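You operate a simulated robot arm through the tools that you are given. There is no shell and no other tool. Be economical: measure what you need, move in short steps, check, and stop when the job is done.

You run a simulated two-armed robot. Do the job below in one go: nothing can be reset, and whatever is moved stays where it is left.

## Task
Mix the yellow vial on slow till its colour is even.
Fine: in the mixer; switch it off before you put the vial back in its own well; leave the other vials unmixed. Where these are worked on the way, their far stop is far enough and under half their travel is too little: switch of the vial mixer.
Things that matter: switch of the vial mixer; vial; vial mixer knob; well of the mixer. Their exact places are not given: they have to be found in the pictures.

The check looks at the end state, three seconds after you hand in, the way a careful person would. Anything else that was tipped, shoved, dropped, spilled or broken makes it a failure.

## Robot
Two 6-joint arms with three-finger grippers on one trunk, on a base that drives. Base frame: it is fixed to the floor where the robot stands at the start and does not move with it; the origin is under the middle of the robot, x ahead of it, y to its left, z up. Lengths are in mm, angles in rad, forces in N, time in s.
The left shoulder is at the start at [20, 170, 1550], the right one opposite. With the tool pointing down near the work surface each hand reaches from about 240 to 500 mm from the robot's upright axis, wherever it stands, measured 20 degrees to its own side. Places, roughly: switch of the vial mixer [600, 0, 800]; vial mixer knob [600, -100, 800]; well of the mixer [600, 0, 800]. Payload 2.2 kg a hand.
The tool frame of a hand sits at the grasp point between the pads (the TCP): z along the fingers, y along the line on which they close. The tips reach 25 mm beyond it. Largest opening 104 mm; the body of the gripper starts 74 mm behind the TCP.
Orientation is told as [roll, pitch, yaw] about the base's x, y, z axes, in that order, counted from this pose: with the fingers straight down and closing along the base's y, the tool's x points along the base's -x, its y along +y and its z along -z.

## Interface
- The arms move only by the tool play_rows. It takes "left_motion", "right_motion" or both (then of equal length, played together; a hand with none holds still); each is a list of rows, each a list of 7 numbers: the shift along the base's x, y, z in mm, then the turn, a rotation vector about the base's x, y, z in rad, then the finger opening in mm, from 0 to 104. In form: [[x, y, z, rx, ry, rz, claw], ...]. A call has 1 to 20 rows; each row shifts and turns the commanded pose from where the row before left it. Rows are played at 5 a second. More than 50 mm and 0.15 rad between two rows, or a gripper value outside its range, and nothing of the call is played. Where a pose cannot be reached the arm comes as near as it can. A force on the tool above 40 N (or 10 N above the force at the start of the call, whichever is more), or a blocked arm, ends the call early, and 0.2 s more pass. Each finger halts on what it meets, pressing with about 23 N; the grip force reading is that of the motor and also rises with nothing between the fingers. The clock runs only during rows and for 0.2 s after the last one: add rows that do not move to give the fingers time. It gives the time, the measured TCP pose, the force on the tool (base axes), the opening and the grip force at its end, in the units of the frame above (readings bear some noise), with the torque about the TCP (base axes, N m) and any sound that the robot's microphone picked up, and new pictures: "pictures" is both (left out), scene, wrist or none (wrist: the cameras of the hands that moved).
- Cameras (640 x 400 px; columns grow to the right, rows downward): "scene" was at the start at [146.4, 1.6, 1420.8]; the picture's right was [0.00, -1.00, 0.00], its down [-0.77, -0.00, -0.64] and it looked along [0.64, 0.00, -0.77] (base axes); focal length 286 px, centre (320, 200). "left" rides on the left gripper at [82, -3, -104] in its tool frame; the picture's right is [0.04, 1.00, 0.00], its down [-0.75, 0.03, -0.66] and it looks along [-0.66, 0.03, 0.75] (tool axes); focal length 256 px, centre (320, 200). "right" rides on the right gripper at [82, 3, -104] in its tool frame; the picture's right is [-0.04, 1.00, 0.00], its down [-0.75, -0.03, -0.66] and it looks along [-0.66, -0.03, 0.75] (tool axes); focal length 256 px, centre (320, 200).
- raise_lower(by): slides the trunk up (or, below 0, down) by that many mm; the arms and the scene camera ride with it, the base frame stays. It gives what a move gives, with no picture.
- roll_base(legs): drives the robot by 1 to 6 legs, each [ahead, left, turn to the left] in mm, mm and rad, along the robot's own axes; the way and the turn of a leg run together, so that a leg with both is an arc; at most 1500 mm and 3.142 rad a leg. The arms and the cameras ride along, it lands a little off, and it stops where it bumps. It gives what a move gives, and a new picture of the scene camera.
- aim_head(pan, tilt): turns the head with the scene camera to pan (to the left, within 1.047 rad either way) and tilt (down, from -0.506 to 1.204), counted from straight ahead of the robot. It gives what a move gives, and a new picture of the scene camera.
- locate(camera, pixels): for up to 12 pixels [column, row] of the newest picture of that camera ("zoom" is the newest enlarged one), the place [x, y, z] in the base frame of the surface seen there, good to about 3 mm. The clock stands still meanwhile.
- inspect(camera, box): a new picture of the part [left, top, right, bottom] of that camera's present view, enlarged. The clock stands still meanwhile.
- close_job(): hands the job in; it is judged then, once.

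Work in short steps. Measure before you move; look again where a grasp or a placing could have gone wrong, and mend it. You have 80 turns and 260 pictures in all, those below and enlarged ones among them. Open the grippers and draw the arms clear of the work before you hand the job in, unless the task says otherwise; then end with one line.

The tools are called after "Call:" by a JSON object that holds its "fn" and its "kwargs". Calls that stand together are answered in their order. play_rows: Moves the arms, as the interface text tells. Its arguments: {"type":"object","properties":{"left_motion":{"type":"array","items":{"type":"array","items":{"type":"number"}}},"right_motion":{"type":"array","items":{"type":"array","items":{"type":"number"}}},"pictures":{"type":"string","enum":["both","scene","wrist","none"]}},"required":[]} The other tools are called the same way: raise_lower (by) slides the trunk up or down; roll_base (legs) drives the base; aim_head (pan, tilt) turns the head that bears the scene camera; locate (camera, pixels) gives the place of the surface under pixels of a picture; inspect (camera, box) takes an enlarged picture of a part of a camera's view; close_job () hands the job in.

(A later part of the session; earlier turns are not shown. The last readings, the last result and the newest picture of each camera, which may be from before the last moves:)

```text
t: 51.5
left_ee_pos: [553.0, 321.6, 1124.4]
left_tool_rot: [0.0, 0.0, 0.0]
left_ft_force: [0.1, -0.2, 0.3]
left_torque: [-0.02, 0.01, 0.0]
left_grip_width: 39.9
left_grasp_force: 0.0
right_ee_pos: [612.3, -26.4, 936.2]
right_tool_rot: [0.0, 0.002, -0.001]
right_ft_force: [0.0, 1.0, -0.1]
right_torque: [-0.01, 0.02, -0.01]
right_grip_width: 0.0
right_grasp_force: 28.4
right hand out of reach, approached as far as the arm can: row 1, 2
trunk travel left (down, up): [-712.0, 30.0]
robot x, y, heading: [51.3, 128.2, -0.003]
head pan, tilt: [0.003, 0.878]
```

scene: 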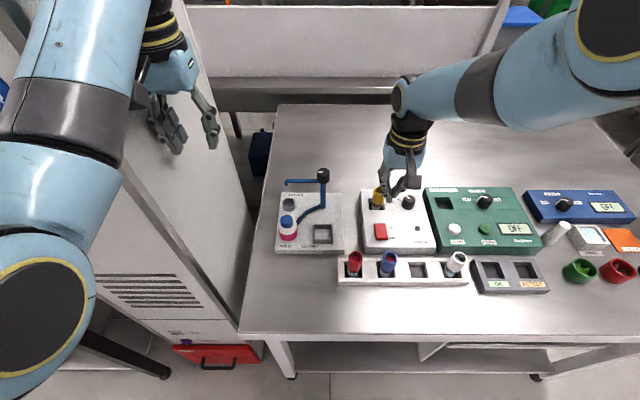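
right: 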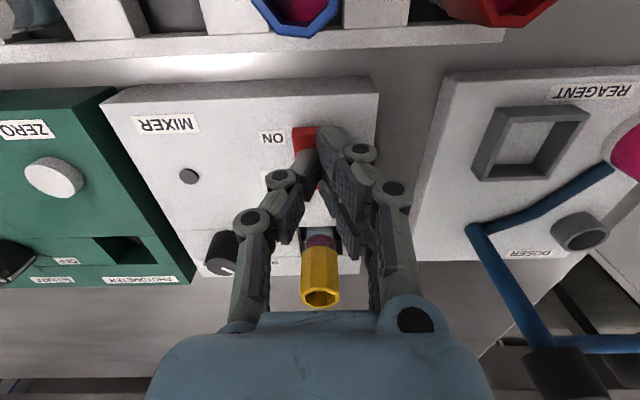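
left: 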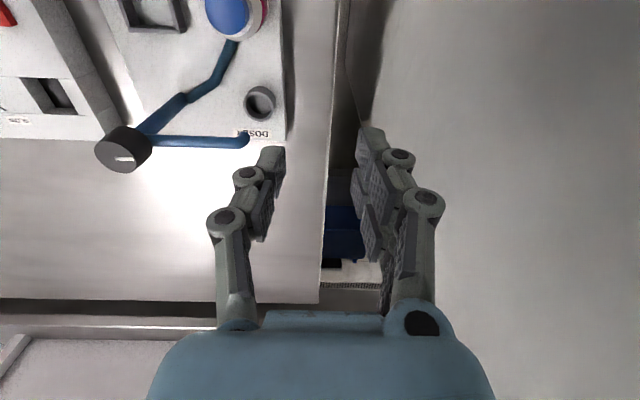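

Still straight. I give a longer inward command with waiting rows, at a height safely above the vial, to let the solver bend the elbow.

Call:
{"fn": "play_rows", "kwargs": {"right_motion": [[-35, 0, 20, 0, 0, 0, 0], [-35, 0, 20, 0, 0, 0, 0], [-35, 0, 20, 0, 0, 0, 0], [0, 0, 0, 0, 0, 0, 0], [0, 0, 0, 0, 0, 0, 0], [0, 0, 0, 0, 0, 0, 0], [0, 0, 0, 0, 0, 0, 0], [0, 0, 0, 0, 0, 0, 0], [0, 0, 0, 0, 0, 0, 0]], "pictures": "scene"}}

```text
t: 53.5
left_ee_pos: [554.0, 322.2, 1125.3]
left_tool_rot: [0.001, 0.001, 0.002]
left_ft_force: [0.5, -0.4, 0.0]
left_torque: [-0.02, 0.0, 0.01]
left_grip_width: 40.2
left_grasp_force: 0.1
right_ee_pos: [607.0, -13.0, 930.8]
right_tool_rot: [0.0, 0.004, 0.0]
right_ft_force: [0.7, 0.6, 0.3]
right_torque: [0.0, -0.05, 0.01]
right_grip_width: 0.0
right_grasp_force: 28.3
right hand out of reach, approached as far as the arm can: row 1, 2, 3
trunk travel left (down, up): [-712.0, 30.0]
robot x, y, heading: [54.0, 129.5, 0.007]
head pan, tilt: [0.003, 0.878]
```

scene: 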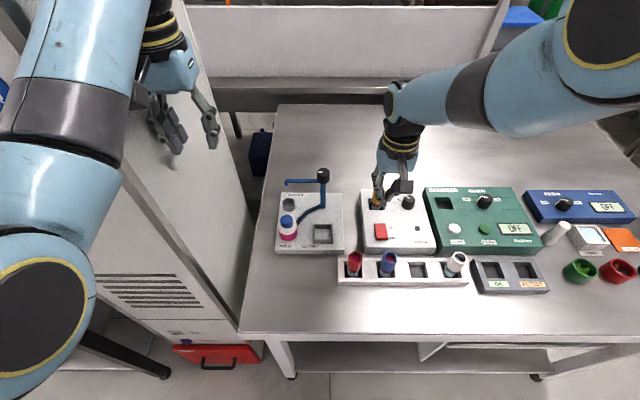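

The commanded point is far inside while the arm stays straight. I raise the trunk 30, which resets the command, then try a sideways and a tangential down-back move that should make the elbow share the motion.

Call:
{"fn": "raise_lower", "kwargs": {"by": 30}}

Call:
{"fn": "play_rows", "kwargs": {"right_motion": [[-10, -5, -8, 0, 0, 0, 0], [-10, -5, -8, 0, 0, 0, 0], [-12, -5, -4, 0, 0, 0, 0], [-12, 0, 0, 0, 0, 0, 0], [0, 0, 0, 0, 0, 0, 0]], "pictures": "scene"}}

```text
t: 54.2
left_ee_pos: [553.9, 322.5, 1154.0]
left_tool_rot: [-0.001, 0.001, 0.0]
left_ft_force: [0.3, 0.5, 0.0]
left_torque: [-0.03, 0.02, 0.0]
left_grip_width: 39.8
left_grasp_force: 0.1
right_ee_pos: [605.4, -10.6, 960.4]
right_tool_rot: [-0.001, 0.006, -0.001]
right_ft_force: [0.0, 0.1, -1.3]
right_torque: [-0.03, -0.02, 0.03]
right_grip_width: 0.0
right_grasp_force: 27.8
trunk travel left (down, up): [-742.0, 0.0]
robot x, y, heading: [51.7, 126.2, 0.002]
head pan, tilt: [0.003, 0.878]
```

```text
t: 55.4
left_ee_pos: [553.5, 322.0, 1154.0]
left_tool_rot: [-0.001, 0.002, 0.0]
left_ft_force: [-0.4, 0.3, -1.0]
left_torque: [0.0, -0.03, -0.01]
left_grip_width: 40.2
left_grasp_force: 0.0
right_ee_pos: [581.0, -21.3, 926.1]
right_tool_rot: [-0.001, 0.006, 0.001]
right_ft_force: [-0.2, -0.5, -0.9]
right_torque: [-0.01, -0.03, 0.04]
right_grip_width: 0.0
right_grasp_force: 28.8
right hand out of reach, approached as far as the arm can: row 1, 2, 3, 4
trunk travel left (down, up): [-742.0, 0.0]
robot x, y, heading: [52.9, 128.5, -0.002]
head pan, tilt: [0.003, 0.878]
```

scene: 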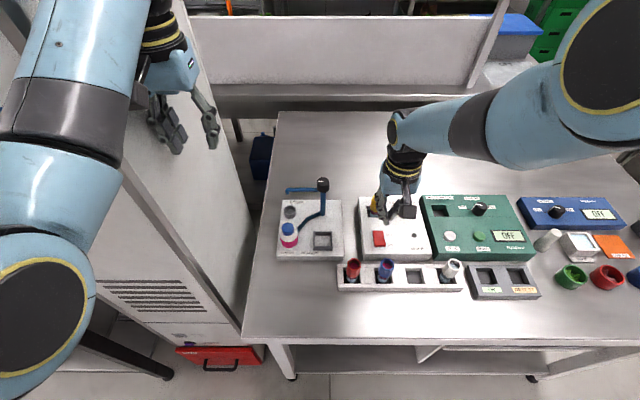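

Still straight. The bent elbow lies to the right, so a move to +y should bend it; I command that with some inward motion.

Call:
{"fn": "play_rows", "kwargs": {"right_motion": [[-8, 12, 4, 0, 0, 0, 0], [-8, 12, 4, 0, 0, 0, 0], [-8, 12, 4, 0, 0, 0, 0], [-8, 12, 4, 0, 0, 0, 0], [0, 0, 0, 0, 0, 0, 0]], "pictures": "scene"}}

```text
t: 56.6
left_ee_pos: [553.6, 322.5, 1153.9]
left_tool_rot: [0.002, 0.0, 0.0]
left_ft_force: [0.0, 1.0, 0.6]
left_torque: [0.01, -0.04, 0.0]
left_grip_width: 40.2
left_grasp_force: 0.2
right_ee_pos: [567.8, 30.7, 925.6]
right_tool_rot: [0.0, 0.007, 0.001]
right_ft_force: [-0.7, -0.3, 0.3]
right_torque: [0.0, -0.01, -0.02]
right_grip_width: 0.1
right_grasp_force: 28.3
right hand out of reach, approached as far as the arm can: row 1, 2, 3, 4
trunk travel left (down, up): [-742.0, 0.0]
robot x, y, heading: [51.4, 129.0, 0.002]
head pan, tilt: [0.003, 0.878]
```

scene: 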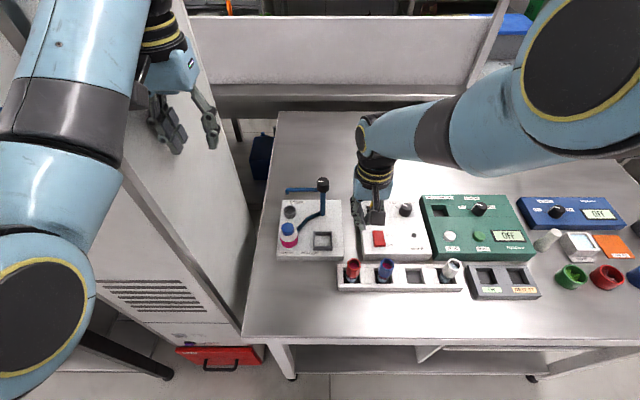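

Likely the elbow went slightly past straight, so inward commands push the wrong way. I first command a bit outward, then move upward so the target re-enters reach the way it worked before (t=31).

Call:
{"fn": "play_rows", "kwargs": {"right_motion": [[30, 0, -25, 0, 0, 0, 0], [30, 0, -25, 0, 0, 0, 0], [0, 0, 0, 0, 0, 0, 0], [0, 0, 25, 0, 0, 0, 0], [0, 0, 25, 0, 0, 0, 0], [0, 0, 25, 0, 0, 0, 0], [0, 0, 25, 0, 0, 0, 0], [0, 0, 0, 0, 0, 0, 0], [0, 0, 0, 0, 0, 0, 0]], "pictures": "scene"}}

```text
t: 58.6
left_ee_pos: [553.9, 321.4, 1154.1]
left_tool_rot: [0.0, -0.002, -0.001]
left_ft_force: [0.0, -0.3, 0.6]
left_torque: [0.0, -0.01, -0.01]
left_grip_width: 39.8
left_grasp_force: 0.0
right_ee_pos: [583.0, 8.5, 1032.5]
right_tool_rot: [-0.024, -0.017, -0.013]
right_ft_force: [-0.1, -0.3, 0.6]
right_torque: [-0.01, -0.01, 0.01]
right_grip_width: 0.0
right_grasp_force: 28.6
right hand out of reach, approached as far as the arm can: row 1, 2
trunk travel left (down, up): [-742.0, 0.0]
robot x, y, heading: [48.2, 127.7, -0.0]
head pan, tilt: [0.003, 0.878]
```

scene: 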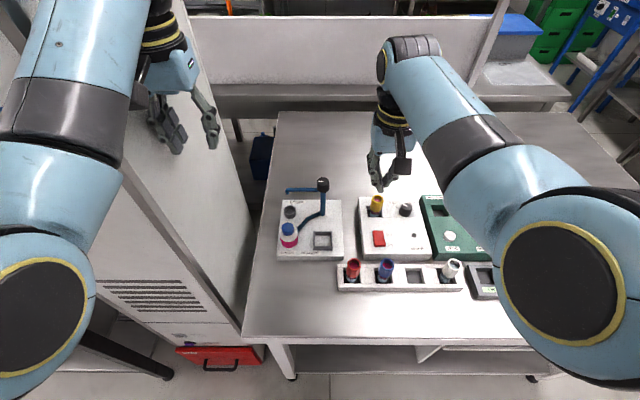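

The arm bends again. From the recorded limits, a robot position near (100, 190) with the trunk 110 lower puts well, switch and rack all in comfortable range. I check the cabinet and the red object at left before moving.

Call:
{"fn": "locate", "kwargs": {"camera": "scene", "pixels": [[205, 350], [205, 365], [185, 350], [150, 300], [200, 330], [100, 290], [110, 350], [160, 375], [150, 215], [110, 240]]}}

```text
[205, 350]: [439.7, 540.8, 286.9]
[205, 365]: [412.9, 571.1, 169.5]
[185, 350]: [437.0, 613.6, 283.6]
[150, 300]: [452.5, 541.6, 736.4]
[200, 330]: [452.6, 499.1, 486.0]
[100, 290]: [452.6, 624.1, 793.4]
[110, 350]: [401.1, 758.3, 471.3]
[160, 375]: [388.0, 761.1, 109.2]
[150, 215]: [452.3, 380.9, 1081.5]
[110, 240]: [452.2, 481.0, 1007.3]
```

The cabinet's front is at x≈452 and it is taller than 1080, so the left hand must not ride along beside it. I back the base 130 first, then fold the left hand down and toward the robot.

Call:
{"fn": "roll_base", "kwargs": {"legs": [[-130, 0, 0]]}}

Call:
{"fn": "play_rows", "kwargs": {"left_motion": [[-10, 3, -25, 0, 0, 0, 20], [-15, 3, -25, 0, 0, 0, 0], [-20, 3, -25, 0, 0, 0, 0], [-25, 3, -25, 0, 0, 0, 0], [-25, 3, -25, 0, 0, 0, 0], [-25, 3, -25, 0, 0, 0, 0], [-25, 3, -25, 0, 0, 0, 0], [0, 0, 0, 0, 0, 0, 0]], "right_motion": [[0, -8, -10, 0.008, 0.005, 0.004, 0], [0, -8, -10, 0.008, 0.006, 0.004, 0], [0, -8, -10, 0.008, 0.006, 0.005, 0], [0, -5, -10, 0, 0, 0, 0], [0, 0, -10, 0, 0, 0, 0], [0, 0, -10, 0, 0, 0, 0], [0, 0, 0, 0, 0, 0, 0], [0, 0, 0, 0, 0, 0, 0]]}}

```text
t: 59.9
left_ee_pos: [421.7, 322.6, 1153.8]
left_tool_rot: [0.001, -0.001, -0.001]
left_ft_force: [0.1, 0.1, 0.4]
left_torque: [0.03, -0.01, -0.01]
left_grip_width: 39.9
left_grasp_force: 0.0
right_ee_pos: [448.5, 5.6, 1029.7]
right_tool_rot: [-0.026, -0.01, -0.013]
right_ft_force: [-0.6, -0.1, 0.5]
right_torque: [0.02, -0.01, -0.01]
right_grip_width: 0.0
right_grasp_force: 27.9
trunk travel left (down, up): [-742.0, 0.0]
robot x, y, heading: [-81.8, 128.4, 0.001]
head pan, tilt: [0.003, 0.878]
```

scene: 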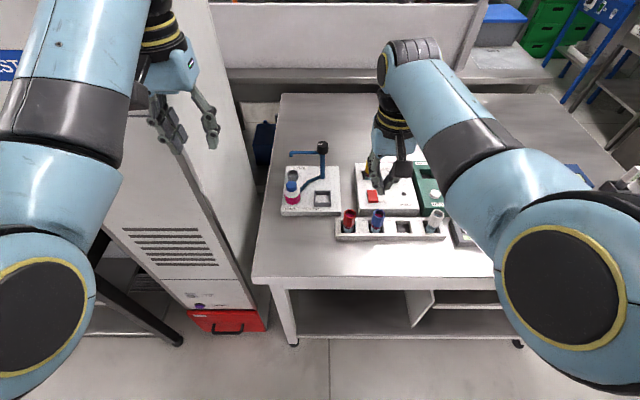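

```text
t: 61.7
left_ee_pos: [274.7, 342.6, 978.5]
left_tool_rot: [0.0, -0.003, 0.001]
left_ft_force: [0.7, -0.4, -0.2]
left_torque: [0.0, 0.01, 0.04]
left_grip_width: 0.1
left_grasp_force: 22.6
right_ee_pos: [447.1, -24.8, 968.2]
right_tool_rot: [-0.002, 0.007, -0.001]
right_ft_force: [-0.2, 0.1, 0.2]
right_torque: [0.01, -0.02, -0.01]
right_grip_width: 0.0
right_grasp_force: 28.8
trunk travel left (down, up): [-742.0, 0.0]
robot x, y, heading: [-83.2, 127.0, -0.004]
head pan, tilt: [0.003, 0.878]
```

scene: 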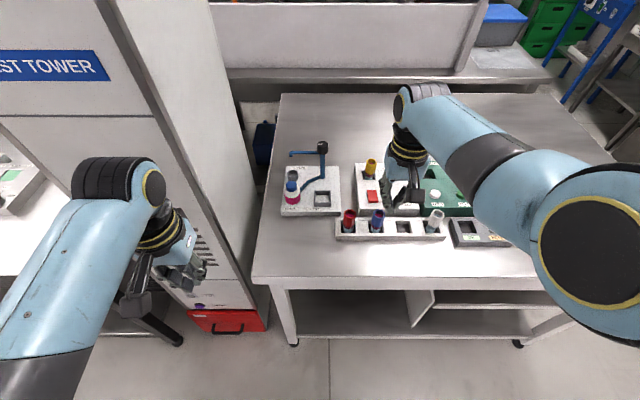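
right: 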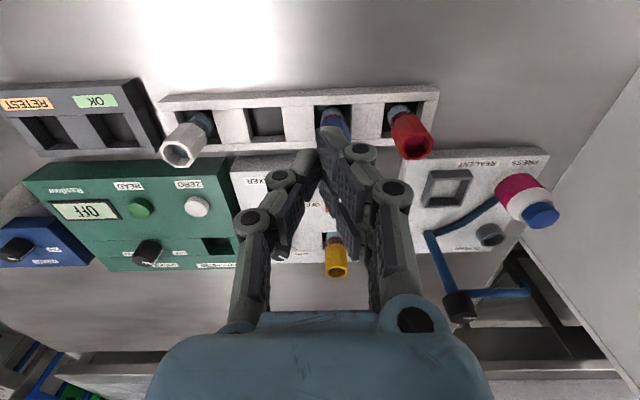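
left: 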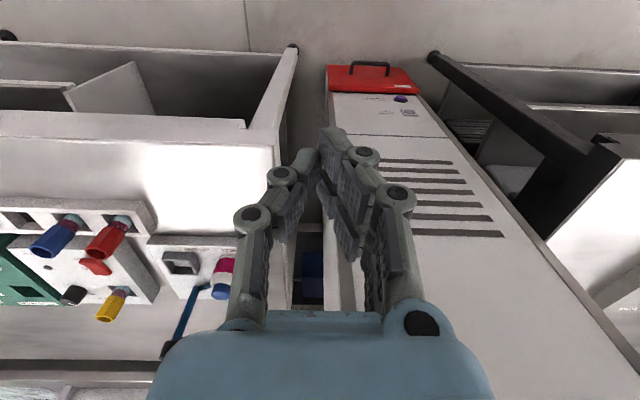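

The left hand needs to be 60 mm further back so it stays ahead of the tower (x 452) after driving in. I fold it more.

Call:
{"fn": "play_rows", "kwargs": {"left_motion": [[-15, 5, -10, 0, 0, 0, 0], [-15, 5, -10, 0, 0, 0, 0], [-15, 5, -10, 0, 0, 0, 0], [-15, 0, -10, 0, 0, 0, 0], [-10, 0, 0, 0, 0, 0, 0], [0, 0, 0, 0, 0, 0, 0]], "pictures": "none"}}

```text
t: 63.1
left_ee_pos: [205.8, 357.2, 938.1]
left_tool_rot: [0.0, -0.001, 0.0]
left_ft_force: [0.5, -0.2, 0.0]
left_torque: [0.0, -0.02, -0.03]
left_grip_width: 0.0
left_grasp_force: 22.7
right_ee_pos: [447.8, -24.4, 969.0]
right_tool_rot: [-0.002, 0.007, -0.001]
right_ft_force: [0.6, 0.9, 0.1]
right_torque: [0.0, -0.01, 0.01]
right_grip_width: 0.2
right_grasp_force: 28.7
trunk travel left (down, up): [-742.0, 0.0]
robot x, y, heading: [-80.5, 125.7, 0.001]
head pan, tilt: [0.003, 0.878]
```

Now I shift the right hand 60 toward -y so it stays clear of the doser post, then drive left 60 and ahead 178.

Call:
{"fn": "play_rows", "kwargs": {"right_motion": [[-10, -15, 0, 0, 0, 0, 0], [-10, -15, 0, 0, 0, 0, 0], [-10, -15, 0, 0, 0, 0, 0], [-10, -15, 0, 0, 0, 0, 0], [0, 0, 0, 0, 0, 0, 0]], "pictures": "none"}}

Call:
{"fn": "roll_base", "kwargs": {"legs": [[0, 60, 0], [178, 0, 0]]}}

```text
t: 64.3
left_ee_pos: [206.6, 358.0, 938.5]
left_tool_rot: [-0.001, 0.0, 0.0]
left_ft_force: [0.2, 0.0, -0.1]
left_torque: [0.01, -0.02, 0.01]
left_grip_width: 0.0
left_grasp_force: 22.7
right_ee_pos: [408.4, -83.5, 968.7]
right_tool_rot: [-0.004, 0.008, -0.001]
right_ft_force: [0.5, 1.2, -0.5]
right_torque: [-0.01, -0.01, 0.03]
right_grip_width: 0.0
right_grasp_force: 28.7
trunk travel left (down, up): [-742.0, 0.0]
robot x, y, heading: [-77.3, 127.7, -0.001]
head pan, tilt: [0.003, 0.878]
```

```text
t: 66.4
left_ee_pos: [384.0, 417.0, 937.3]
left_tool_rot: [-0.001, 0.0, -0.002]
left_ft_force: [0.1, -0.6, 0.1]
left_torque: [0.01, 0.03, 0.03]
left_grip_width: 0.0
left_grasp_force: 22.9
right_ee_pos: [585.2, -23.0, 968.6]
right_tool_rot: [-0.003, 0.007, -0.003]
right_ft_force: [0.3, 0.0, -0.1]
right_torque: [0.0, 0.02, -0.02]
right_grip_width: 0.0
right_grasp_force: 29.1
trunk travel left (down, up): [-742.0, 0.0]
robot x, y, heading: [94.9, 191.0, -0.005]
head pan, tilt: [0.003, 0.878]
```

scene: 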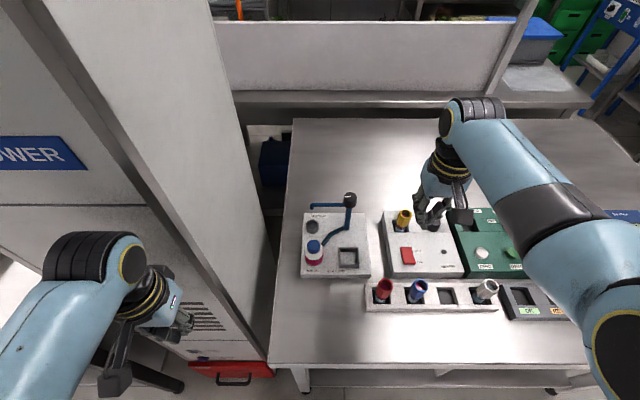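

In place at (95,191). I lower the trunk 60, raise the hand, and lower another 50.

Call:
{"fn": "raise_lower", "kwargs": {"by": -60}}

Call:
{"fn": "play_rows", "kwargs": {"right_motion": [[-8, 0, 15, 0, 0, 0, 0], [-8, 2, 15, 0, 0, 0, 0], [-8, 3, 15, 0, 0, 0, 0], [-8, 4, 0, 0, 0, 0, 0], [-6, 3, 0, 0, 0, 0, 0], [0, 0, 0, 0, 0, 0, 0]], "pictures": "none"}}

Call:
{"fn": "raise_lower", "kwargs": {"by": -50}}

Call:
{"fn": "play_rows", "kwargs": {"right_motion": [[0, 0, 0, 0, 0, 0, 0], [0, 0, 0, 0, 0, 0, 0]]}}

```text
t: 67.4
left_ee_pos: [382.5, 416.5, 878.4]
left_tool_rot: [0.001, -0.001, -0.003]
left_ft_force: [0.0, -0.5, -0.5]
left_torque: [-0.02, 0.0, 0.01]
left_grip_width: 0.0
left_grasp_force: 23.5
right_ee_pos: [584.8, -23.8, 909.3]
right_tool_rot: [-0.001, 0.006, -0.004]
right_ft_force: [-0.7, -1.0, -0.4]
right_torque: [0.0, 0.0, -0.02]
right_grip_width: 0.0
right_grasp_force: 28.1
trunk travel left (down, up): [-682.0, 60.0]
robot x, y, heading: [97.7, 186.4, 0.001]
head pan, tilt: [0.003, 0.878]
```

```text
t: 68.8
left_ee_pos: [383.4, 416.8, 879.2]
left_tool_rot: [0.002, -0.001, -0.001]
left_ft_force: [0.4, 0.1, -0.3]
left_torque: [0.01, 0.0, 0.01]
left_grip_width: 0.0
left_grasp_force: 22.7
right_ee_pos: [546.8, -11.0, 955.0]
right_tool_rot: [-0.002, 0.004, -0.005]
right_ft_force: [-0.2, 0.0, -0.6]
right_torque: [-0.02, 0.0, 0.01]
right_grip_width: 0.0
right_grasp_force: 28.3
trunk travel left (down, up): [-682.0, 60.0]
robot x, y, heading: [100.8, 190.7, -0.005]
head pan, tilt: [0.003, 0.878]
```

```text
t: 69.7
left_ee_pos: [383.0, 417.0, 828.9]
left_tool_rot: [0.0, -0.004, -0.001]
left_ft_force: [-0.4, 0.3, -0.3]
left_torque: [0.01, 0.02, 0.05]
left_grip_width: 0.0
left_grasp_force: 22.6
right_ee_pos: [546.1, -11.6, 904.8]
right_tool_rot: [-0.002, 0.005, -0.002]
right_ft_force: [-1.3, 0.2, -0.2]
right_torque: [0.06, 0.02, 0.02]
right_grip_width: 0.0
right_grasp_force: 28.1
trunk travel left (down, up): [-632.0, 110.0]
robot x, y, heading: [96.3, 187.8, -0.001]
head pan, tilt: [0.003, 0.878]
```

```text
t: 70.3
left_ee_pos: [383.6, 418.8, 828.0]
left_tool_rot: [0.001, -0.003, 0.0]
left_ft_force: [0.6, 0.1, -0.8]
left_torque: [-0.02, -0.02, 0.0]
left_grip_width: 0.0
left_grasp_force: 23.3
right_ee_pos: [546.9, -11.9, 903.4]
right_tool_rot: [-0.002, 0.007, -0.004]
right_ft_force: [-0.8, 0.4, -0.8]
right_torque: [0.0, 0.02, 0.01]
right_grip_width: 0.2
right_grasp_force: 28.5
trunk travel left (down, up): [-632.0, 110.0]
robot x, y, heading: [102.1, 188.3, -0.004]
head pan, tilt: [0.003, 0.878]
```

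scene: 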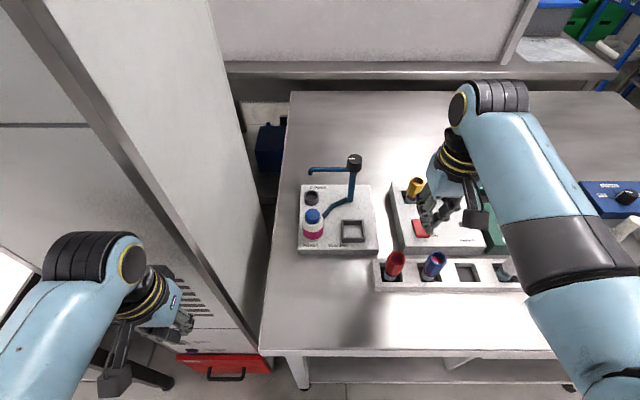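
right: 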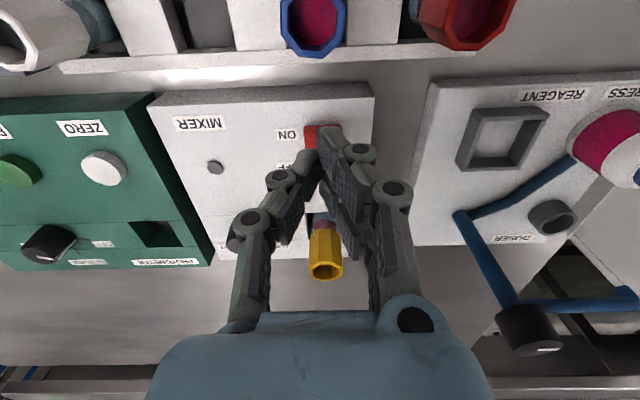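

Good pose. I measure where the two fingertips really are, since they look staggered.

Call:
{"fn": "locate", "kwargs": {"camera": "right", "pixels": [[322, 130], [332, 128], [308, 152], [300, 156], [340, 138], [312, 135], [309, 145]]}}

Call:
{"fn": "inspect", "kwargs": {"camera": "right", "box": [270, 110, 380, 190]}}

Call:
{"fn": "inspect", "kwargs": {"camera": "scene", "box": [380, 165, 490, 250]}}

```text
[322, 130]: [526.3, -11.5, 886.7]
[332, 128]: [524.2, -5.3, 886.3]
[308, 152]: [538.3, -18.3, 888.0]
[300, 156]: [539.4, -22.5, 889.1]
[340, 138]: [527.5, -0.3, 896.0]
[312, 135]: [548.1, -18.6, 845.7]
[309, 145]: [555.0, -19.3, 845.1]
```

```text
5.00 times, centred on (325, 150) of right
```

zoom: 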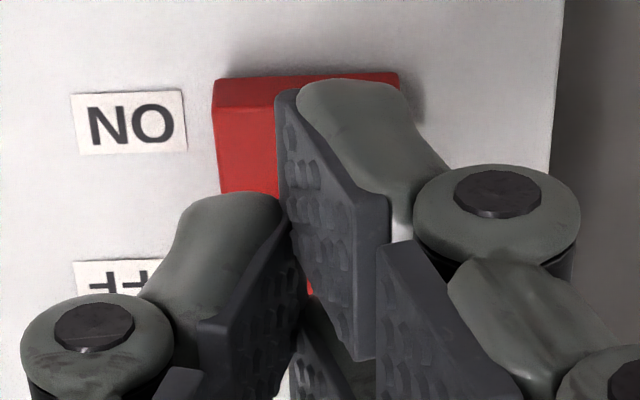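

```text
4.71 times, centred on (435, 208) of scene
```

zoom: 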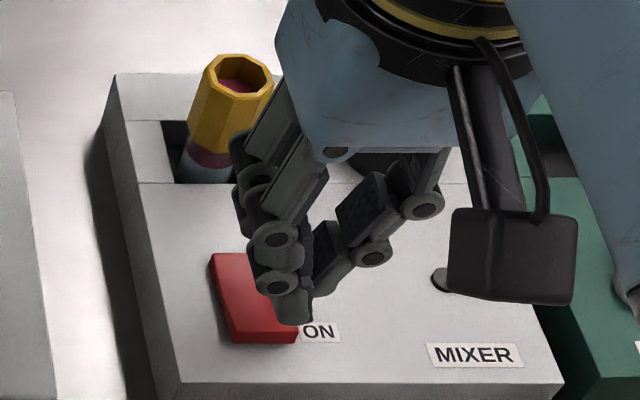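

The +y finger sits ~13 mm nearer the robot, the other at x≈538–556, which is right over the ON half. I descend and press in small steps to TCP z≈865.

Call:
{"fn": "play_rows", "kwargs": {"right_motion": [[-1, 0, -15, 0, 0, 0, 0], [0, 0, -14, 0, 0, 0, 0], [0, 0, -3, 0, 0, 0, 0], [0, 0, -3, 0, 0, 0, 0], [0, 0, -2, 0, 0, 0, 0], [0, 0, -2, 0, 0, 0, 0], [0, 0, 0, 0, 0, 0, 0]]}}

Call:
{"fn": "inspect", "kwargs": {"camera": "scene", "box": [380, 165, 490, 250]}}

```text
t: 71.9
left_ee_pos: [381.1, 417.5, 828.7]
left_tool_rot: [0.0, -0.003, -0.005]
left_ft_force: [-0.3, 0.4, 0.8]
left_torque: [0.02, 0.0, -0.02]
left_grip_width: 0.0
left_grasp_force: 23.4
right_ee_pos: [546.7, -12.8, 870.1]
right_tool_rot: [-0.004, -0.004, -0.004]
right_ft_force: [-10.8, 0.7, 20.9]
right_torque: [0.11, -0.08, 0.01]
right_grip_width: 5.9
right_grasp_force: 28.4
trunk travel left (down, up): [-632.0, 110.0]
robot x, y, heading: [97.7, 186.3, -0.006]
head pan, tilt: [0.003, 0.878]
stopped in row 7 (right hand): the force on the tool passed its limit at 42 N (the readings are from after the stop); the commanded pose is now the measured one
```

scene: 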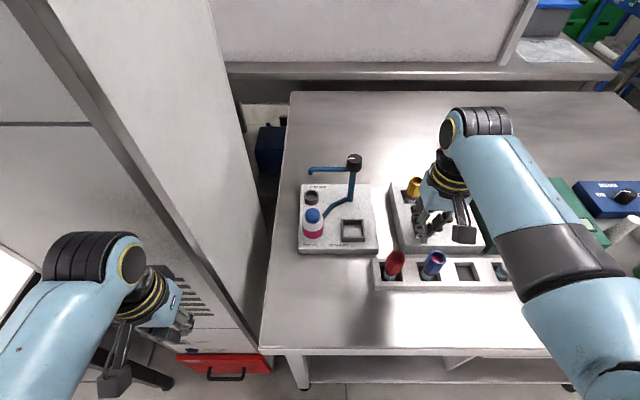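
right: 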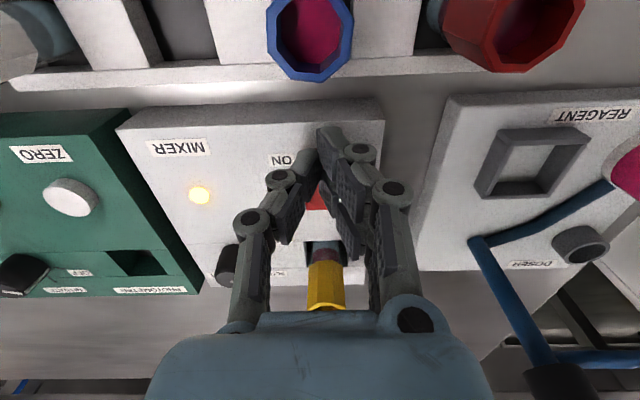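

```text
4.71 times, centred on (435, 208) of scene
```

zoom: 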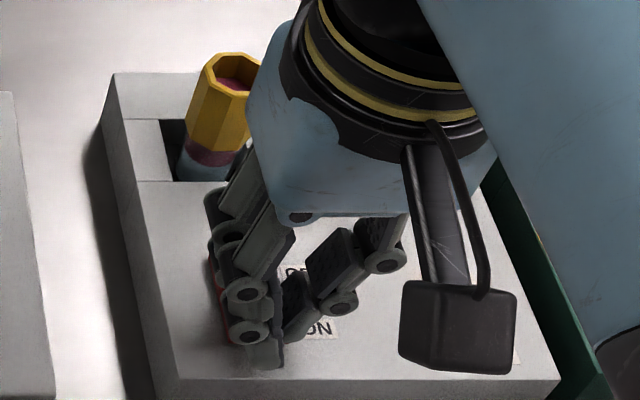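

The lamp at (199,195) glows: the mixer is on. I lift straight up and watch the vial.

Call:
{"fn": "play_rows", "kwargs": {"right_motion": [[0, 0, 10, 0, 0, 0, 0], [0, 0, 15, 0, 0, 0, 0], [0, 0, 15, 0, 0, 0, 0], [0, 0, 0, 0, 0, 0, 0]], "pictures": "wrist"}}

Call:
{"fn": "inspect", "kwargs": {"camera": "scene", "box": [380, 165, 490, 250]}}

```text
t: 72.9
left_ee_pos: [382.1, 418.4, 827.7]
left_tool_rot: [0.0, -0.002, -0.001]
left_ft_force: [0.0, 0.0, -0.4]
left_torque: [0.0, 0.02, 0.0]
left_grip_width: 0.0
left_grasp_force: 23.0
right_ee_pos: [547.2, -12.4, 906.8]
right_tool_rot: [-0.004, 0.0, -0.003]
right_ft_force: [-1.5, 0.6, -0.2]
right_torque: [0.01, -0.05, -0.01]
right_grip_width: 0.0
right_grasp_force: 28.4
trunk travel left (down, up): [-632.0, 110.0]
robot x, y, heading: [101.2, 185.8, -0.001]
head pan, tilt: [0.003, 0.878]
```

right: 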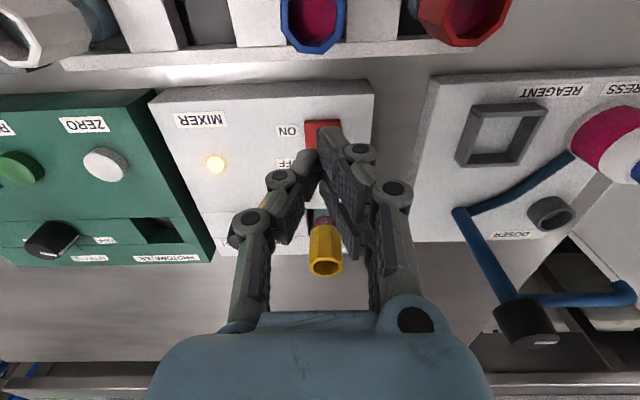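

```text
4.71 times, centred on (435, 208) of scene
```

zoom: 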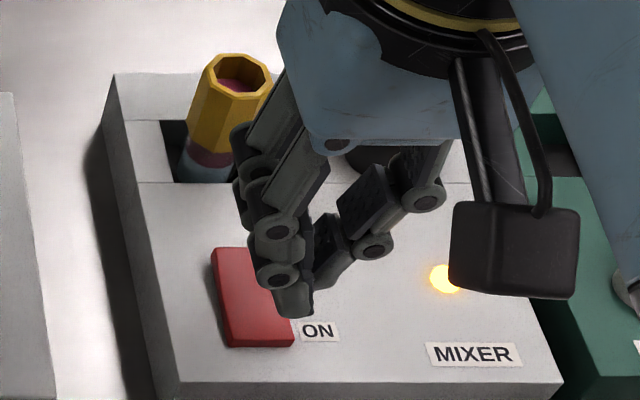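

The switch is at ON; the layers are still separate. I move above the OFF end and wait 3 s.

Call:
{"fn": "play_rows", "kwargs": {"right_motion": [[10, 0, 0, 0, 0, 0, 0], [10, 0, 0, 0, 0, 0, 0], [11, 0, 0, 0, 0, 0, 0], [0, 0, 0, 0, 0, 0, 0], [0, 0, 0, 0, 0, 0, 0], [0, 0, 0, 0, 0, 0, 0], [0, 0, 0, 0, 0, 0, 0], [0, 0, 0, 0, 0, 0, 0], [0, 0, 0, 0, 0, 0, 0], [0, 0, 0, 0, 0, 0, 0], [0, 0, 0, 0, 0, 0, 0], [0, 0, 0, 0, 0, 0, 0], [0, 0, 0, 0, 0, 0, 0], [0, 0, 0, 0, 0, 0, 0], [0, 0, 0, 0, 0, 0, 0]], "pictures": "wrist"}}

Call:
{"fn": "inspect", "kwargs": {"camera": "scene", "box": [380, 165, 450, 220]}}

```text
t: 76.1
left_ee_pos: [381.5, 417.5, 828.4]
left_tool_rot: [0.0, -0.002, -0.003]
left_ft_force: [0.1, -0.2, -0.6]
left_torque: [0.03, -0.03, -0.02]
left_grip_width: 0.0
left_grasp_force: 23.3
right_ee_pos: [578.4, -11.5, 907.7]
right_tool_rot: [-0.004, -0.002, -0.004]
right_ft_force: [-0.2, 0.0, 0.5]
right_torque: [0.0, 0.0, 0.0]
right_grip_width: 0.0
right_grasp_force: 28.3
trunk travel left (down, up): [-632.0, 110.0]
robot x, y, heading: [97.9, 191.2, -0.001]
head pan, tilt: [0.003, 0.878]
```

right: 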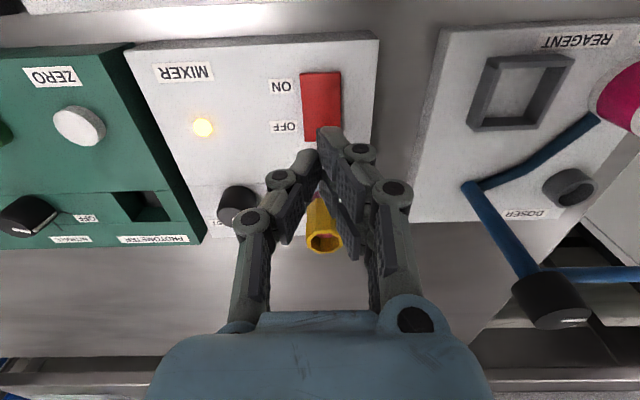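

```text
7.27 times, centred on (415, 192) of scene
```

zoom: 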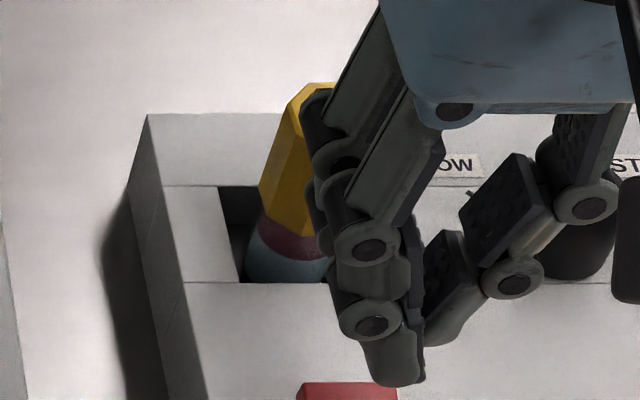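

The lower part is still blue-grey under a purple band. I wait 4 s more.

Call:
{"fn": "play_rows", "kwargs": {"right_motion": [[0, 0, 0, 0, 0, 0, 0], [0, 0, 0, 0, 0, 0, 0], [0, 0, 0, 0, 0, 0, 0], [0, 0, 0, 0, 0, 0, 0], [0, 0, 0, 0, 0, 0, 0], [0, 0, 0, 0, 0, 0, 0], [0, 0, 0, 0, 0, 0, 0], [0, 0, 0, 0, 0, 0, 0], [0, 0, 0, 0, 0, 0, 0], [0, 0, 0, 0, 0, 0, 0], [0, 0, 0, 0, 0, 0, 0], [0, 0, 0, 0, 0, 0, 0], [0, 0, 0, 0, 0, 0, 0], [0, 0, 0, 0, 0, 0, 0], [0, 0, 0, 0, 0, 0, 0], [0, 0, 0, 0, 0, 0, 0], [0, 0, 0, 0, 0, 0, 0], [0, 0, 0, 0, 0, 0, 0], [0, 0, 0, 0, 0, 0, 0], [0, 0, 0, 0, 0, 0, 0]], "pictures": "none"}}

Call:
{"fn": "inspect", "kwargs": {"camera": "scene", "box": [380, 165, 450, 220]}}

```text
t: 80.3
left_ee_pos: [382.8, 417.7, 827.8]
left_tool_rot: [0.0, -0.002, 0.0]
left_ft_force: [-0.3, -0.4, -0.1]
left_torque: [0.0, 0.02, 0.03]
left_grip_width: 0.0
left_grasp_force: 22.8
right_ee_pos: [578.4, -12.3, 907.2]
right_tool_rot: [-0.003, 0.001, -0.003]
right_ft_force: [0.6, 0.3, -0.5]
right_torque: [0.02, 0.01, 0.01]
right_grip_width: 0.1
right_grasp_force: 28.8
trunk travel left (down, up): [-632.0, 110.0]
robot x, y, heading: [99.8, 187.2, -0.005]
head pan, tilt: [0.003, 0.878]
```

```text
7.27 times, centred on (415, 192) of scene
```

zoom: 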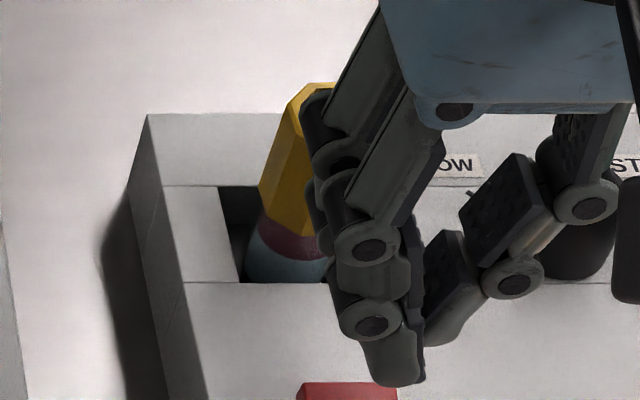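

No visible change yet; slow mixing may take longer. I wait another 8 s.

Call:
{"fn": "play_rows", "kwargs": {"right_motion": [[0, 0, 0, 0, 0, 0, 0], [0, 0, 0, 0, 0, 0, 0], [0, 0, 0, 0, 0, 0, 0], [0, 0, 0, 0, 0, 0, 0], [0, 0, 0, 0, 0, 0, 0], [0, 0, 0, 0, 0, 0, 0], [0, 0, 0, 0, 0, 0, 0], [0, 0, 0, 0, 0, 0, 0], [0, 0, 0, 0, 0, 0, 0], [0, 0, 0, 0, 0, 0, 0], [0, 0, 0, 0, 0, 0, 0], [0, 0, 0, 0, 0, 0, 0], [0, 0, 0, 0, 0, 0, 0], [0, 0, 0, 0, 0, 0, 0], [0, 0, 0, 0, 0, 0, 0], [0, 0, 0, 0, 0, 0, 0], [0, 0, 0, 0, 0, 0, 0], [0, 0, 0, 0, 0, 0, 0], [0, 0, 0, 0, 0, 0, 0], [0, 0, 0, 0, 0, 0, 0]], "pictures": "none"}}

Call:
{"fn": "play_rows", "kwargs": {"right_motion": [[0, 0, 0, 0, 0, 0, 0], [0, 0, 0, 0, 0, 0, 0], [0, 0, 0, 0, 0, 0, 0], [0, 0, 0, 0, 0, 0, 0], [0, 0, 0, 0, 0, 0, 0], [0, 0, 0, 0, 0, 0, 0], [0, 0, 0, 0, 0, 0, 0], [0, 0, 0, 0, 0, 0, 0], [0, 0, 0, 0, 0, 0, 0], [0, 0, 0, 0, 0, 0, 0], [0, 0, 0, 0, 0, 0, 0], [0, 0, 0, 0, 0, 0, 0], [0, 0, 0, 0, 0, 0, 0], [0, 0, 0, 0, 0, 0, 0], [0, 0, 0, 0, 0, 0, 0], [0, 0, 0, 0, 0, 0, 0], [0, 0, 0, 0, 0, 0, 0], [0, 0, 0, 0, 0, 0, 0], [0, 0, 0, 0, 0, 0, 0], [0, 0, 0, 0, 0, 0, 0]], "pictures": "none"}}

Call:
{"fn": "inspect", "kwargs": {"camera": "scene", "box": [380, 165, 450, 220]}}

```text
t: 84.5
left_ee_pos: [383.5, 416.7, 827.8]
left_tool_rot: [0.001, -0.003, -0.001]
left_ft_force: [-0.2, -0.1, -0.7]
left_torque: [-0.03, -0.03, -0.03]
left_grip_width: 0.0
left_grasp_force: 23.0
right_ee_pos: [578.5, -12.4, 907.0]
right_tool_rot: [-0.004, 0.0, -0.003]
right_ft_force: [-0.5, -1.0, 0.3]
right_torque: [0.01, -0.03, 0.02]
right_grip_width: 0.0
right_grasp_force: 28.9
trunk travel left (down, up): [-632.0, 110.0]
robot x, y, heading: [91.7, 187.7, -0.006]
head pan, tilt: [0.003, 0.878]
```

```text
t: 88.7
left_ee_pos: [383.1, 417.1, 828.5]
left_tool_rot: [0.0, -0.002, -0.002]
left_ft_force: [-0.6, 0.7, -0.2]
left_torque: [0.0, -0.03, 0.04]
left_grip_width: 0.0
left_grasp_force: 23.4
right_ee_pos: [578.7, -11.2, 907.5]
right_tool_rot: [-0.005, -0.002, -0.003]
right_ft_force: [0.6, 0.3, 0.8]
right_torque: [0.0, 0.0, 0.0]
right_grip_width: 0.0
right_grasp_force: 28.5
trunk travel left (down, up): [-632.0, 110.0]
robot x, y, heading: [98.6, 184.6, -0.004]
head pan, tilt: [0.003, 0.878]
```

```text
7.27 times, centred on (415, 192) of scene
```

zoom: 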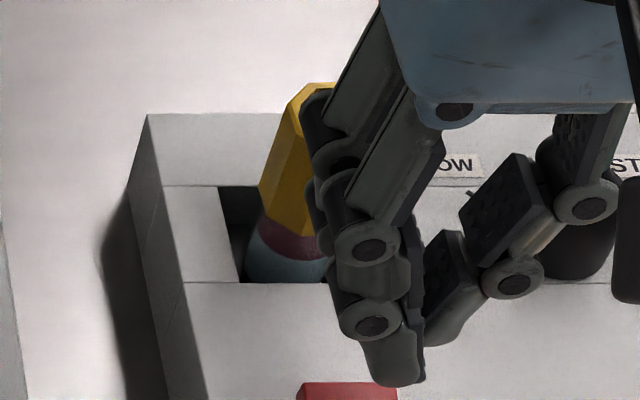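

Still two-toned after 16 s. I wait longer, with pictures in between.

Call:
{"fn": "play_rows", "kwargs": {"right_motion": [[0, 0, 0, 0, 0, 0, 0], [0, 0, 0, 0, 0, 0, 0], [0, 0, 0, 0, 0, 0, 0], [0, 0, 0, 0, 0, 0, 0], [0, 0, 0, 0, 0, 0, 0], [0, 0, 0, 0, 0, 0, 0], [0, 0, 0, 0, 0, 0, 0], [0, 0, 0, 0, 0, 0, 0], [0, 0, 0, 0, 0, 0, 0], [0, 0, 0, 0, 0, 0, 0], [0, 0, 0, 0, 0, 0, 0], [0, 0, 0, 0, 0, 0, 0], [0, 0, 0, 0, 0, 0, 0], [0, 0, 0, 0, 0, 0, 0], [0, 0, 0, 0, 0, 0, 0], [0, 0, 0, 0, 0, 0, 0], [0, 0, 0, 0, 0, 0, 0], [0, 0, 0, 0, 0, 0, 0], [0, 0, 0, 0, 0, 0, 0], [0, 0, 0, 0, 0, 0, 0]], "pictures": "none"}}

Call:
{"fn": "inspect", "kwargs": {"camera": "scene", "box": [395, 170, 435, 210]}}

Call:
{"fn": "play_rows", "kwargs": {"right_motion": [[0, 0, 0, 0, 0, 0, 0], [0, 0, 0, 0, 0, 0, 0], [0, 0, 0, 0, 0, 0, 0], [0, 0, 0, 0, 0, 0, 0], [0, 0, 0, 0, 0, 0, 0], [0, 0, 0, 0, 0, 0, 0], [0, 0, 0, 0, 0, 0, 0], [0, 0, 0, 0, 0, 0, 0], [0, 0, 0, 0, 0, 0, 0], [0, 0, 0, 0, 0, 0, 0], [0, 0, 0, 0, 0, 0, 0], [0, 0, 0, 0, 0, 0, 0], [0, 0, 0, 0, 0, 0, 0], [0, 0, 0, 0, 0, 0, 0], [0, 0, 0, 0, 0, 0, 0], [0, 0, 0, 0, 0, 0, 0], [0, 0, 0, 0, 0, 0, 0], [0, 0, 0, 0, 0, 0, 0], [0, 0, 0, 0, 0, 0, 0], [0, 0, 0, 0, 0, 0, 0]], "pictures": "wrist"}}

Call:
{"fn": "inspect", "kwargs": {"camera": "scene", "box": [395, 170, 435, 210]}}

```text
t: 92.9
left_ee_pos: [384.2, 417.2, 828.3]
left_tool_rot: [0.001, -0.001, -0.002]
left_ft_force: [-0.4, -0.1, 0.4]
left_torque: [-0.02, 0.0, -0.02]
left_grip_width: 0.0
left_grasp_force: 23.3
right_ee_pos: [579.7, -11.1, 907.8]
right_tool_rot: [-0.004, -0.001, -0.004]
right_ft_force: [0.3, 1.2, 0.6]
right_torque: [0.0, 0.02, 0.0]
right_grip_width: 0.0
right_grasp_force: 28.3
trunk travel left (down, up): [-632.0, 110.0]
robot x, y, heading: [95.4, 186.9, -0.01]
head pan, tilt: [0.003, 0.878]
```

```text
10.00 times, centred on (415, 190) of scene
```

zoom: 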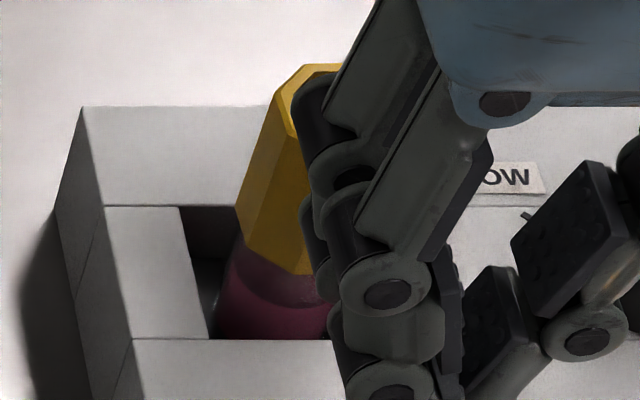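

```text
t: 97.1
left_ee_pos: [383.3, 417.3, 828.7]
left_tool_rot: [-0.001, -0.003, -0.003]
left_ft_force: [-0.2, -0.7, 0.3]
left_torque: [0.01, 0.0, 0.0]
left_grip_width: 0.0
left_grasp_force: 22.7
right_ee_pos: [578.6, -12.8, 907.9]
right_tool_rot: [-0.004, 0.0, -0.003]
right_ft_force: [0.2, -0.1, 0.5]
right_torque: [0.01, -0.01, -0.01]
right_grip_width: 0.0
right_grasp_force: 28.0
trunk travel left (down, up): [-632.0, 110.0]
robot x, y, heading: [98.0, 191.2, 0.0]
head pan, tilt: [0.003, 0.878]
```

right: 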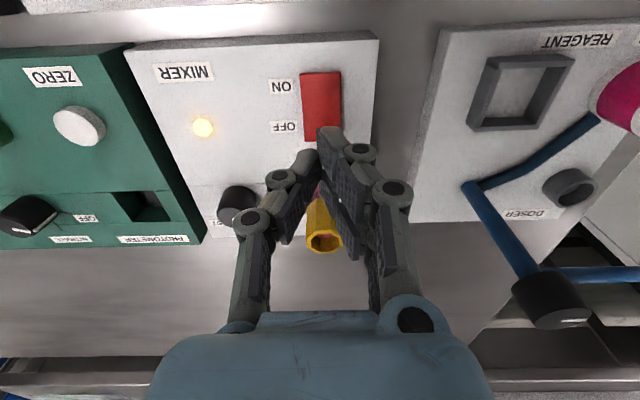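

```text
10.00 times, centred on (415, 190) of scene
```

zoom: 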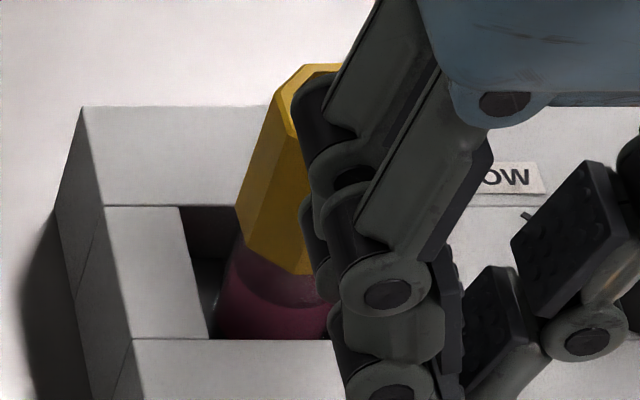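

The liquid is now an even purple. I switch off at once: press the OFF end from here.

Call:
{"fn": "play_rows", "kwargs": {"right_motion": [[0, 0, -18, 0, 0, 0, 0], [0, 0, -15, 0, 0, 0, 0], [0, 0, -3, 0, 0, 0, 0], [0, 0, -3, 0, 0, 0, 0], [0, 0, -2, 0, 0, 0, 0], [0, 0, -2, 0, 0, 0, 0]], "pictures": "wrist"}}

Call:
{"fn": "inspect", "kwargs": {"camera": "scene", "box": [380, 165, 490, 250]}}

```text
t: 98.5
left_ee_pos: [381.0, 416.8, 828.8]
left_tool_rot: [0.001, -0.002, -0.003]
left_ft_force: [-0.3, 0.0, -0.2]
left_torque: [0.01, 0.0, -0.01]
left_grip_width: 0.0
left_grasp_force: 22.7
right_ee_pos: [579.9, -10.9, 869.1]
right_tool_rot: [-0.004, -0.007, -0.006]
right_ft_force: [-13.1, 0.0, 25.9]
right_torque: [0.12, 0.76, 0.07]
right_grip_width: 6.1
right_grasp_force: 28.3
trunk travel left (down, up): [-632.0, 110.0]
robot x, y, heading: [94.8, 189.1, -0.003]
head pan, tilt: [0.003, 0.878]
stopped in row 6 (right hand): the force on the tool passed its limit at 43 N (the readings are from after the stop); the commanded pose is now the measured one
```

right: 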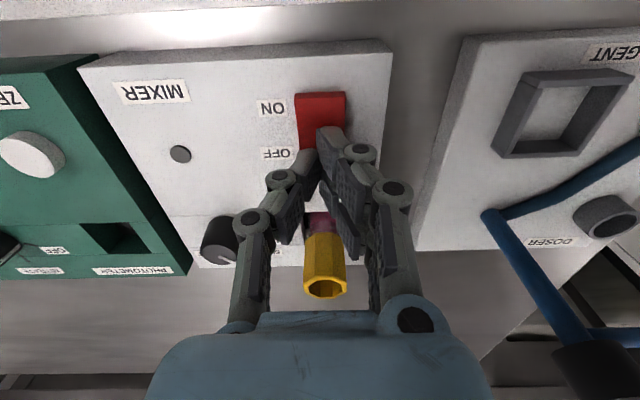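

```text
4.71 times, centred on (435, 208) of scene
```

zoom: 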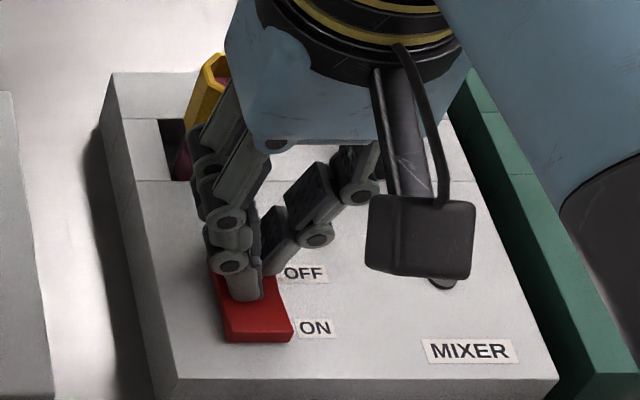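

The lamp is out: the mixer is off. I lift, open, and go above the vial at (649,-12).

Call:
{"fn": "play_rows", "kwargs": {"right_motion": [[0, 0, 15, 0, 0, 0, 0], [0, 0, 20, 0, 0, 0, 0], [0, 0, 20, 0, 0, 0, 20], [5, 0, 15, 0, 0, 0, 40], [16, 0, 5, 0, 0, 0, 60], [16, 0, 0, 0, 0, 0, 60], [16, 0, 0, 0, 0, 0, 60], [16, -1, 0, 0, 0, 0, 60], [0, 0, 0, 0, 0, 0, 60]]}}

Call:
{"fn": "inspect", "kwargs": {"camera": "scene", "box": [380, 165, 490, 250]}}

```text
t: 100.5
left_ee_pos: [383.2, 416.9, 827.8]
left_tool_rot: [0.001, -0.001, -0.004]
left_ft_force: [1.1, 0.2, -0.4]
left_torque: [0.01, 0.01, -0.01]
left_grip_width: 0.0
left_grasp_force: 23.2
right_ee_pos: [651.0, -14.3, 940.6]
right_tool_rot: [-0.004, -0.007, -0.006]
right_ft_force: [1.0, 0.2, -0.2]
right_torque: [0.0, -0.01, 0.03]
right_grip_width: 59.9
right_grasp_force: 0.0
trunk travel left (down, up): [-632.0, 110.0]
robot x, y, heading: [97.5, 181.4, -0.002]
head pan, tilt: [0.003, 0.878]
```

scene: 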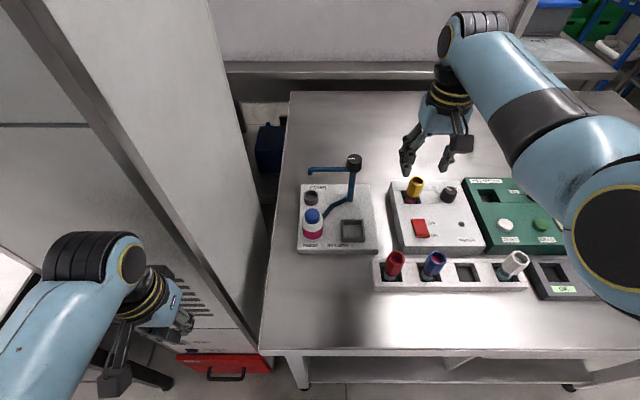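
right: 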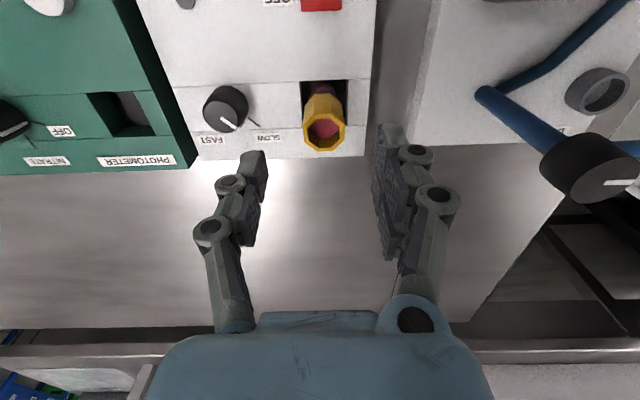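

```text
4.71 times, centred on (435, 208) of scene
```

zoom: 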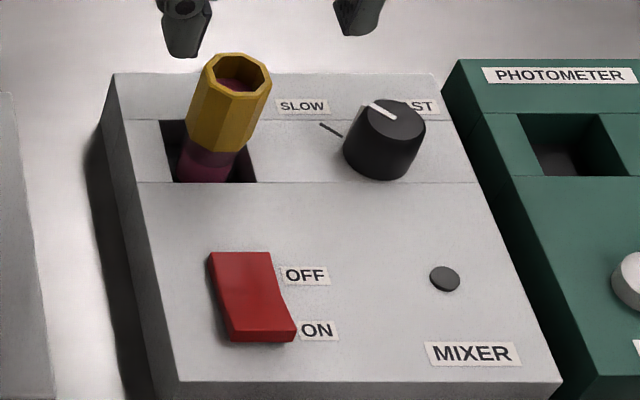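

Even colour, switch at OFF. The rim is ~4 mm nearer and 2.5 mm to +y of the hand; I correct and descend to z≈900.

Call:
{"fn": "play_rows", "kwargs": {"right_motion": [[-2, 2, -15, 0.004, 0.007, 0.006, 60], [-2, 0.5, -15, 0, 0, 0, 60], [0, 0, -10, 0, 0, 0, 60], [0, 0, 0, 0, 0, 0, 60]], "pictures": "wrist"}}

Call:
{"fn": "inspect", "kwargs": {"camera": "right", "box": [220, 100, 420, 230]}}

```text
t: 101.5
left_ee_pos: [382.2, 417.0, 827.7]
left_tool_rot: [0.0, -0.003, -0.005]
left_ft_force: [0.0, 1.0, -0.2]
left_torque: [-0.01, 0.02, 0.0]
left_grip_width: 0.0
left_grasp_force: 22.8
right_ee_pos: [647.1, -11.1, 900.1]
right_tool_rot: [0.0, 0.002, 0.001]
right_ft_force: [0.5, -0.4, -0.3]
right_torque: [0.0, 0.01, -0.02]
right_grip_width: 59.9
right_grasp_force: 0.2
trunk travel left (down, up): [-632.0, 110.0]
robot x, y, heading: [95.0, 186.7, -0.01]
head pan, tilt: [0.003, 0.878]
```

right: 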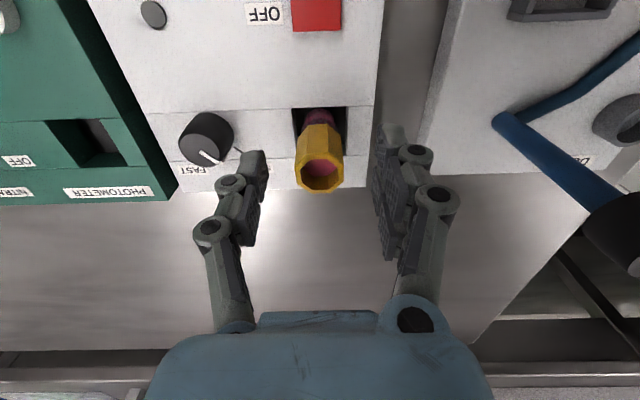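

```text
3.08 times, centred on (320, 165) of right
```

zoom: 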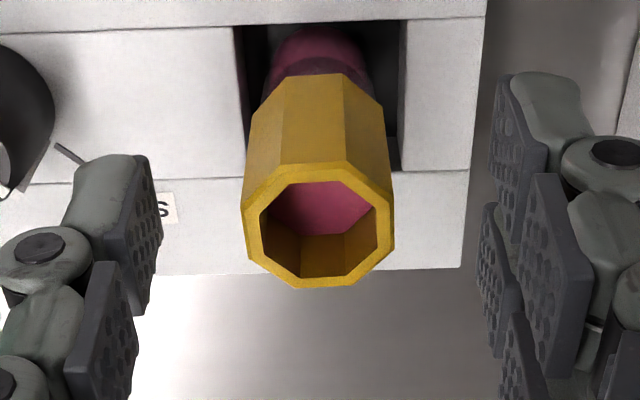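

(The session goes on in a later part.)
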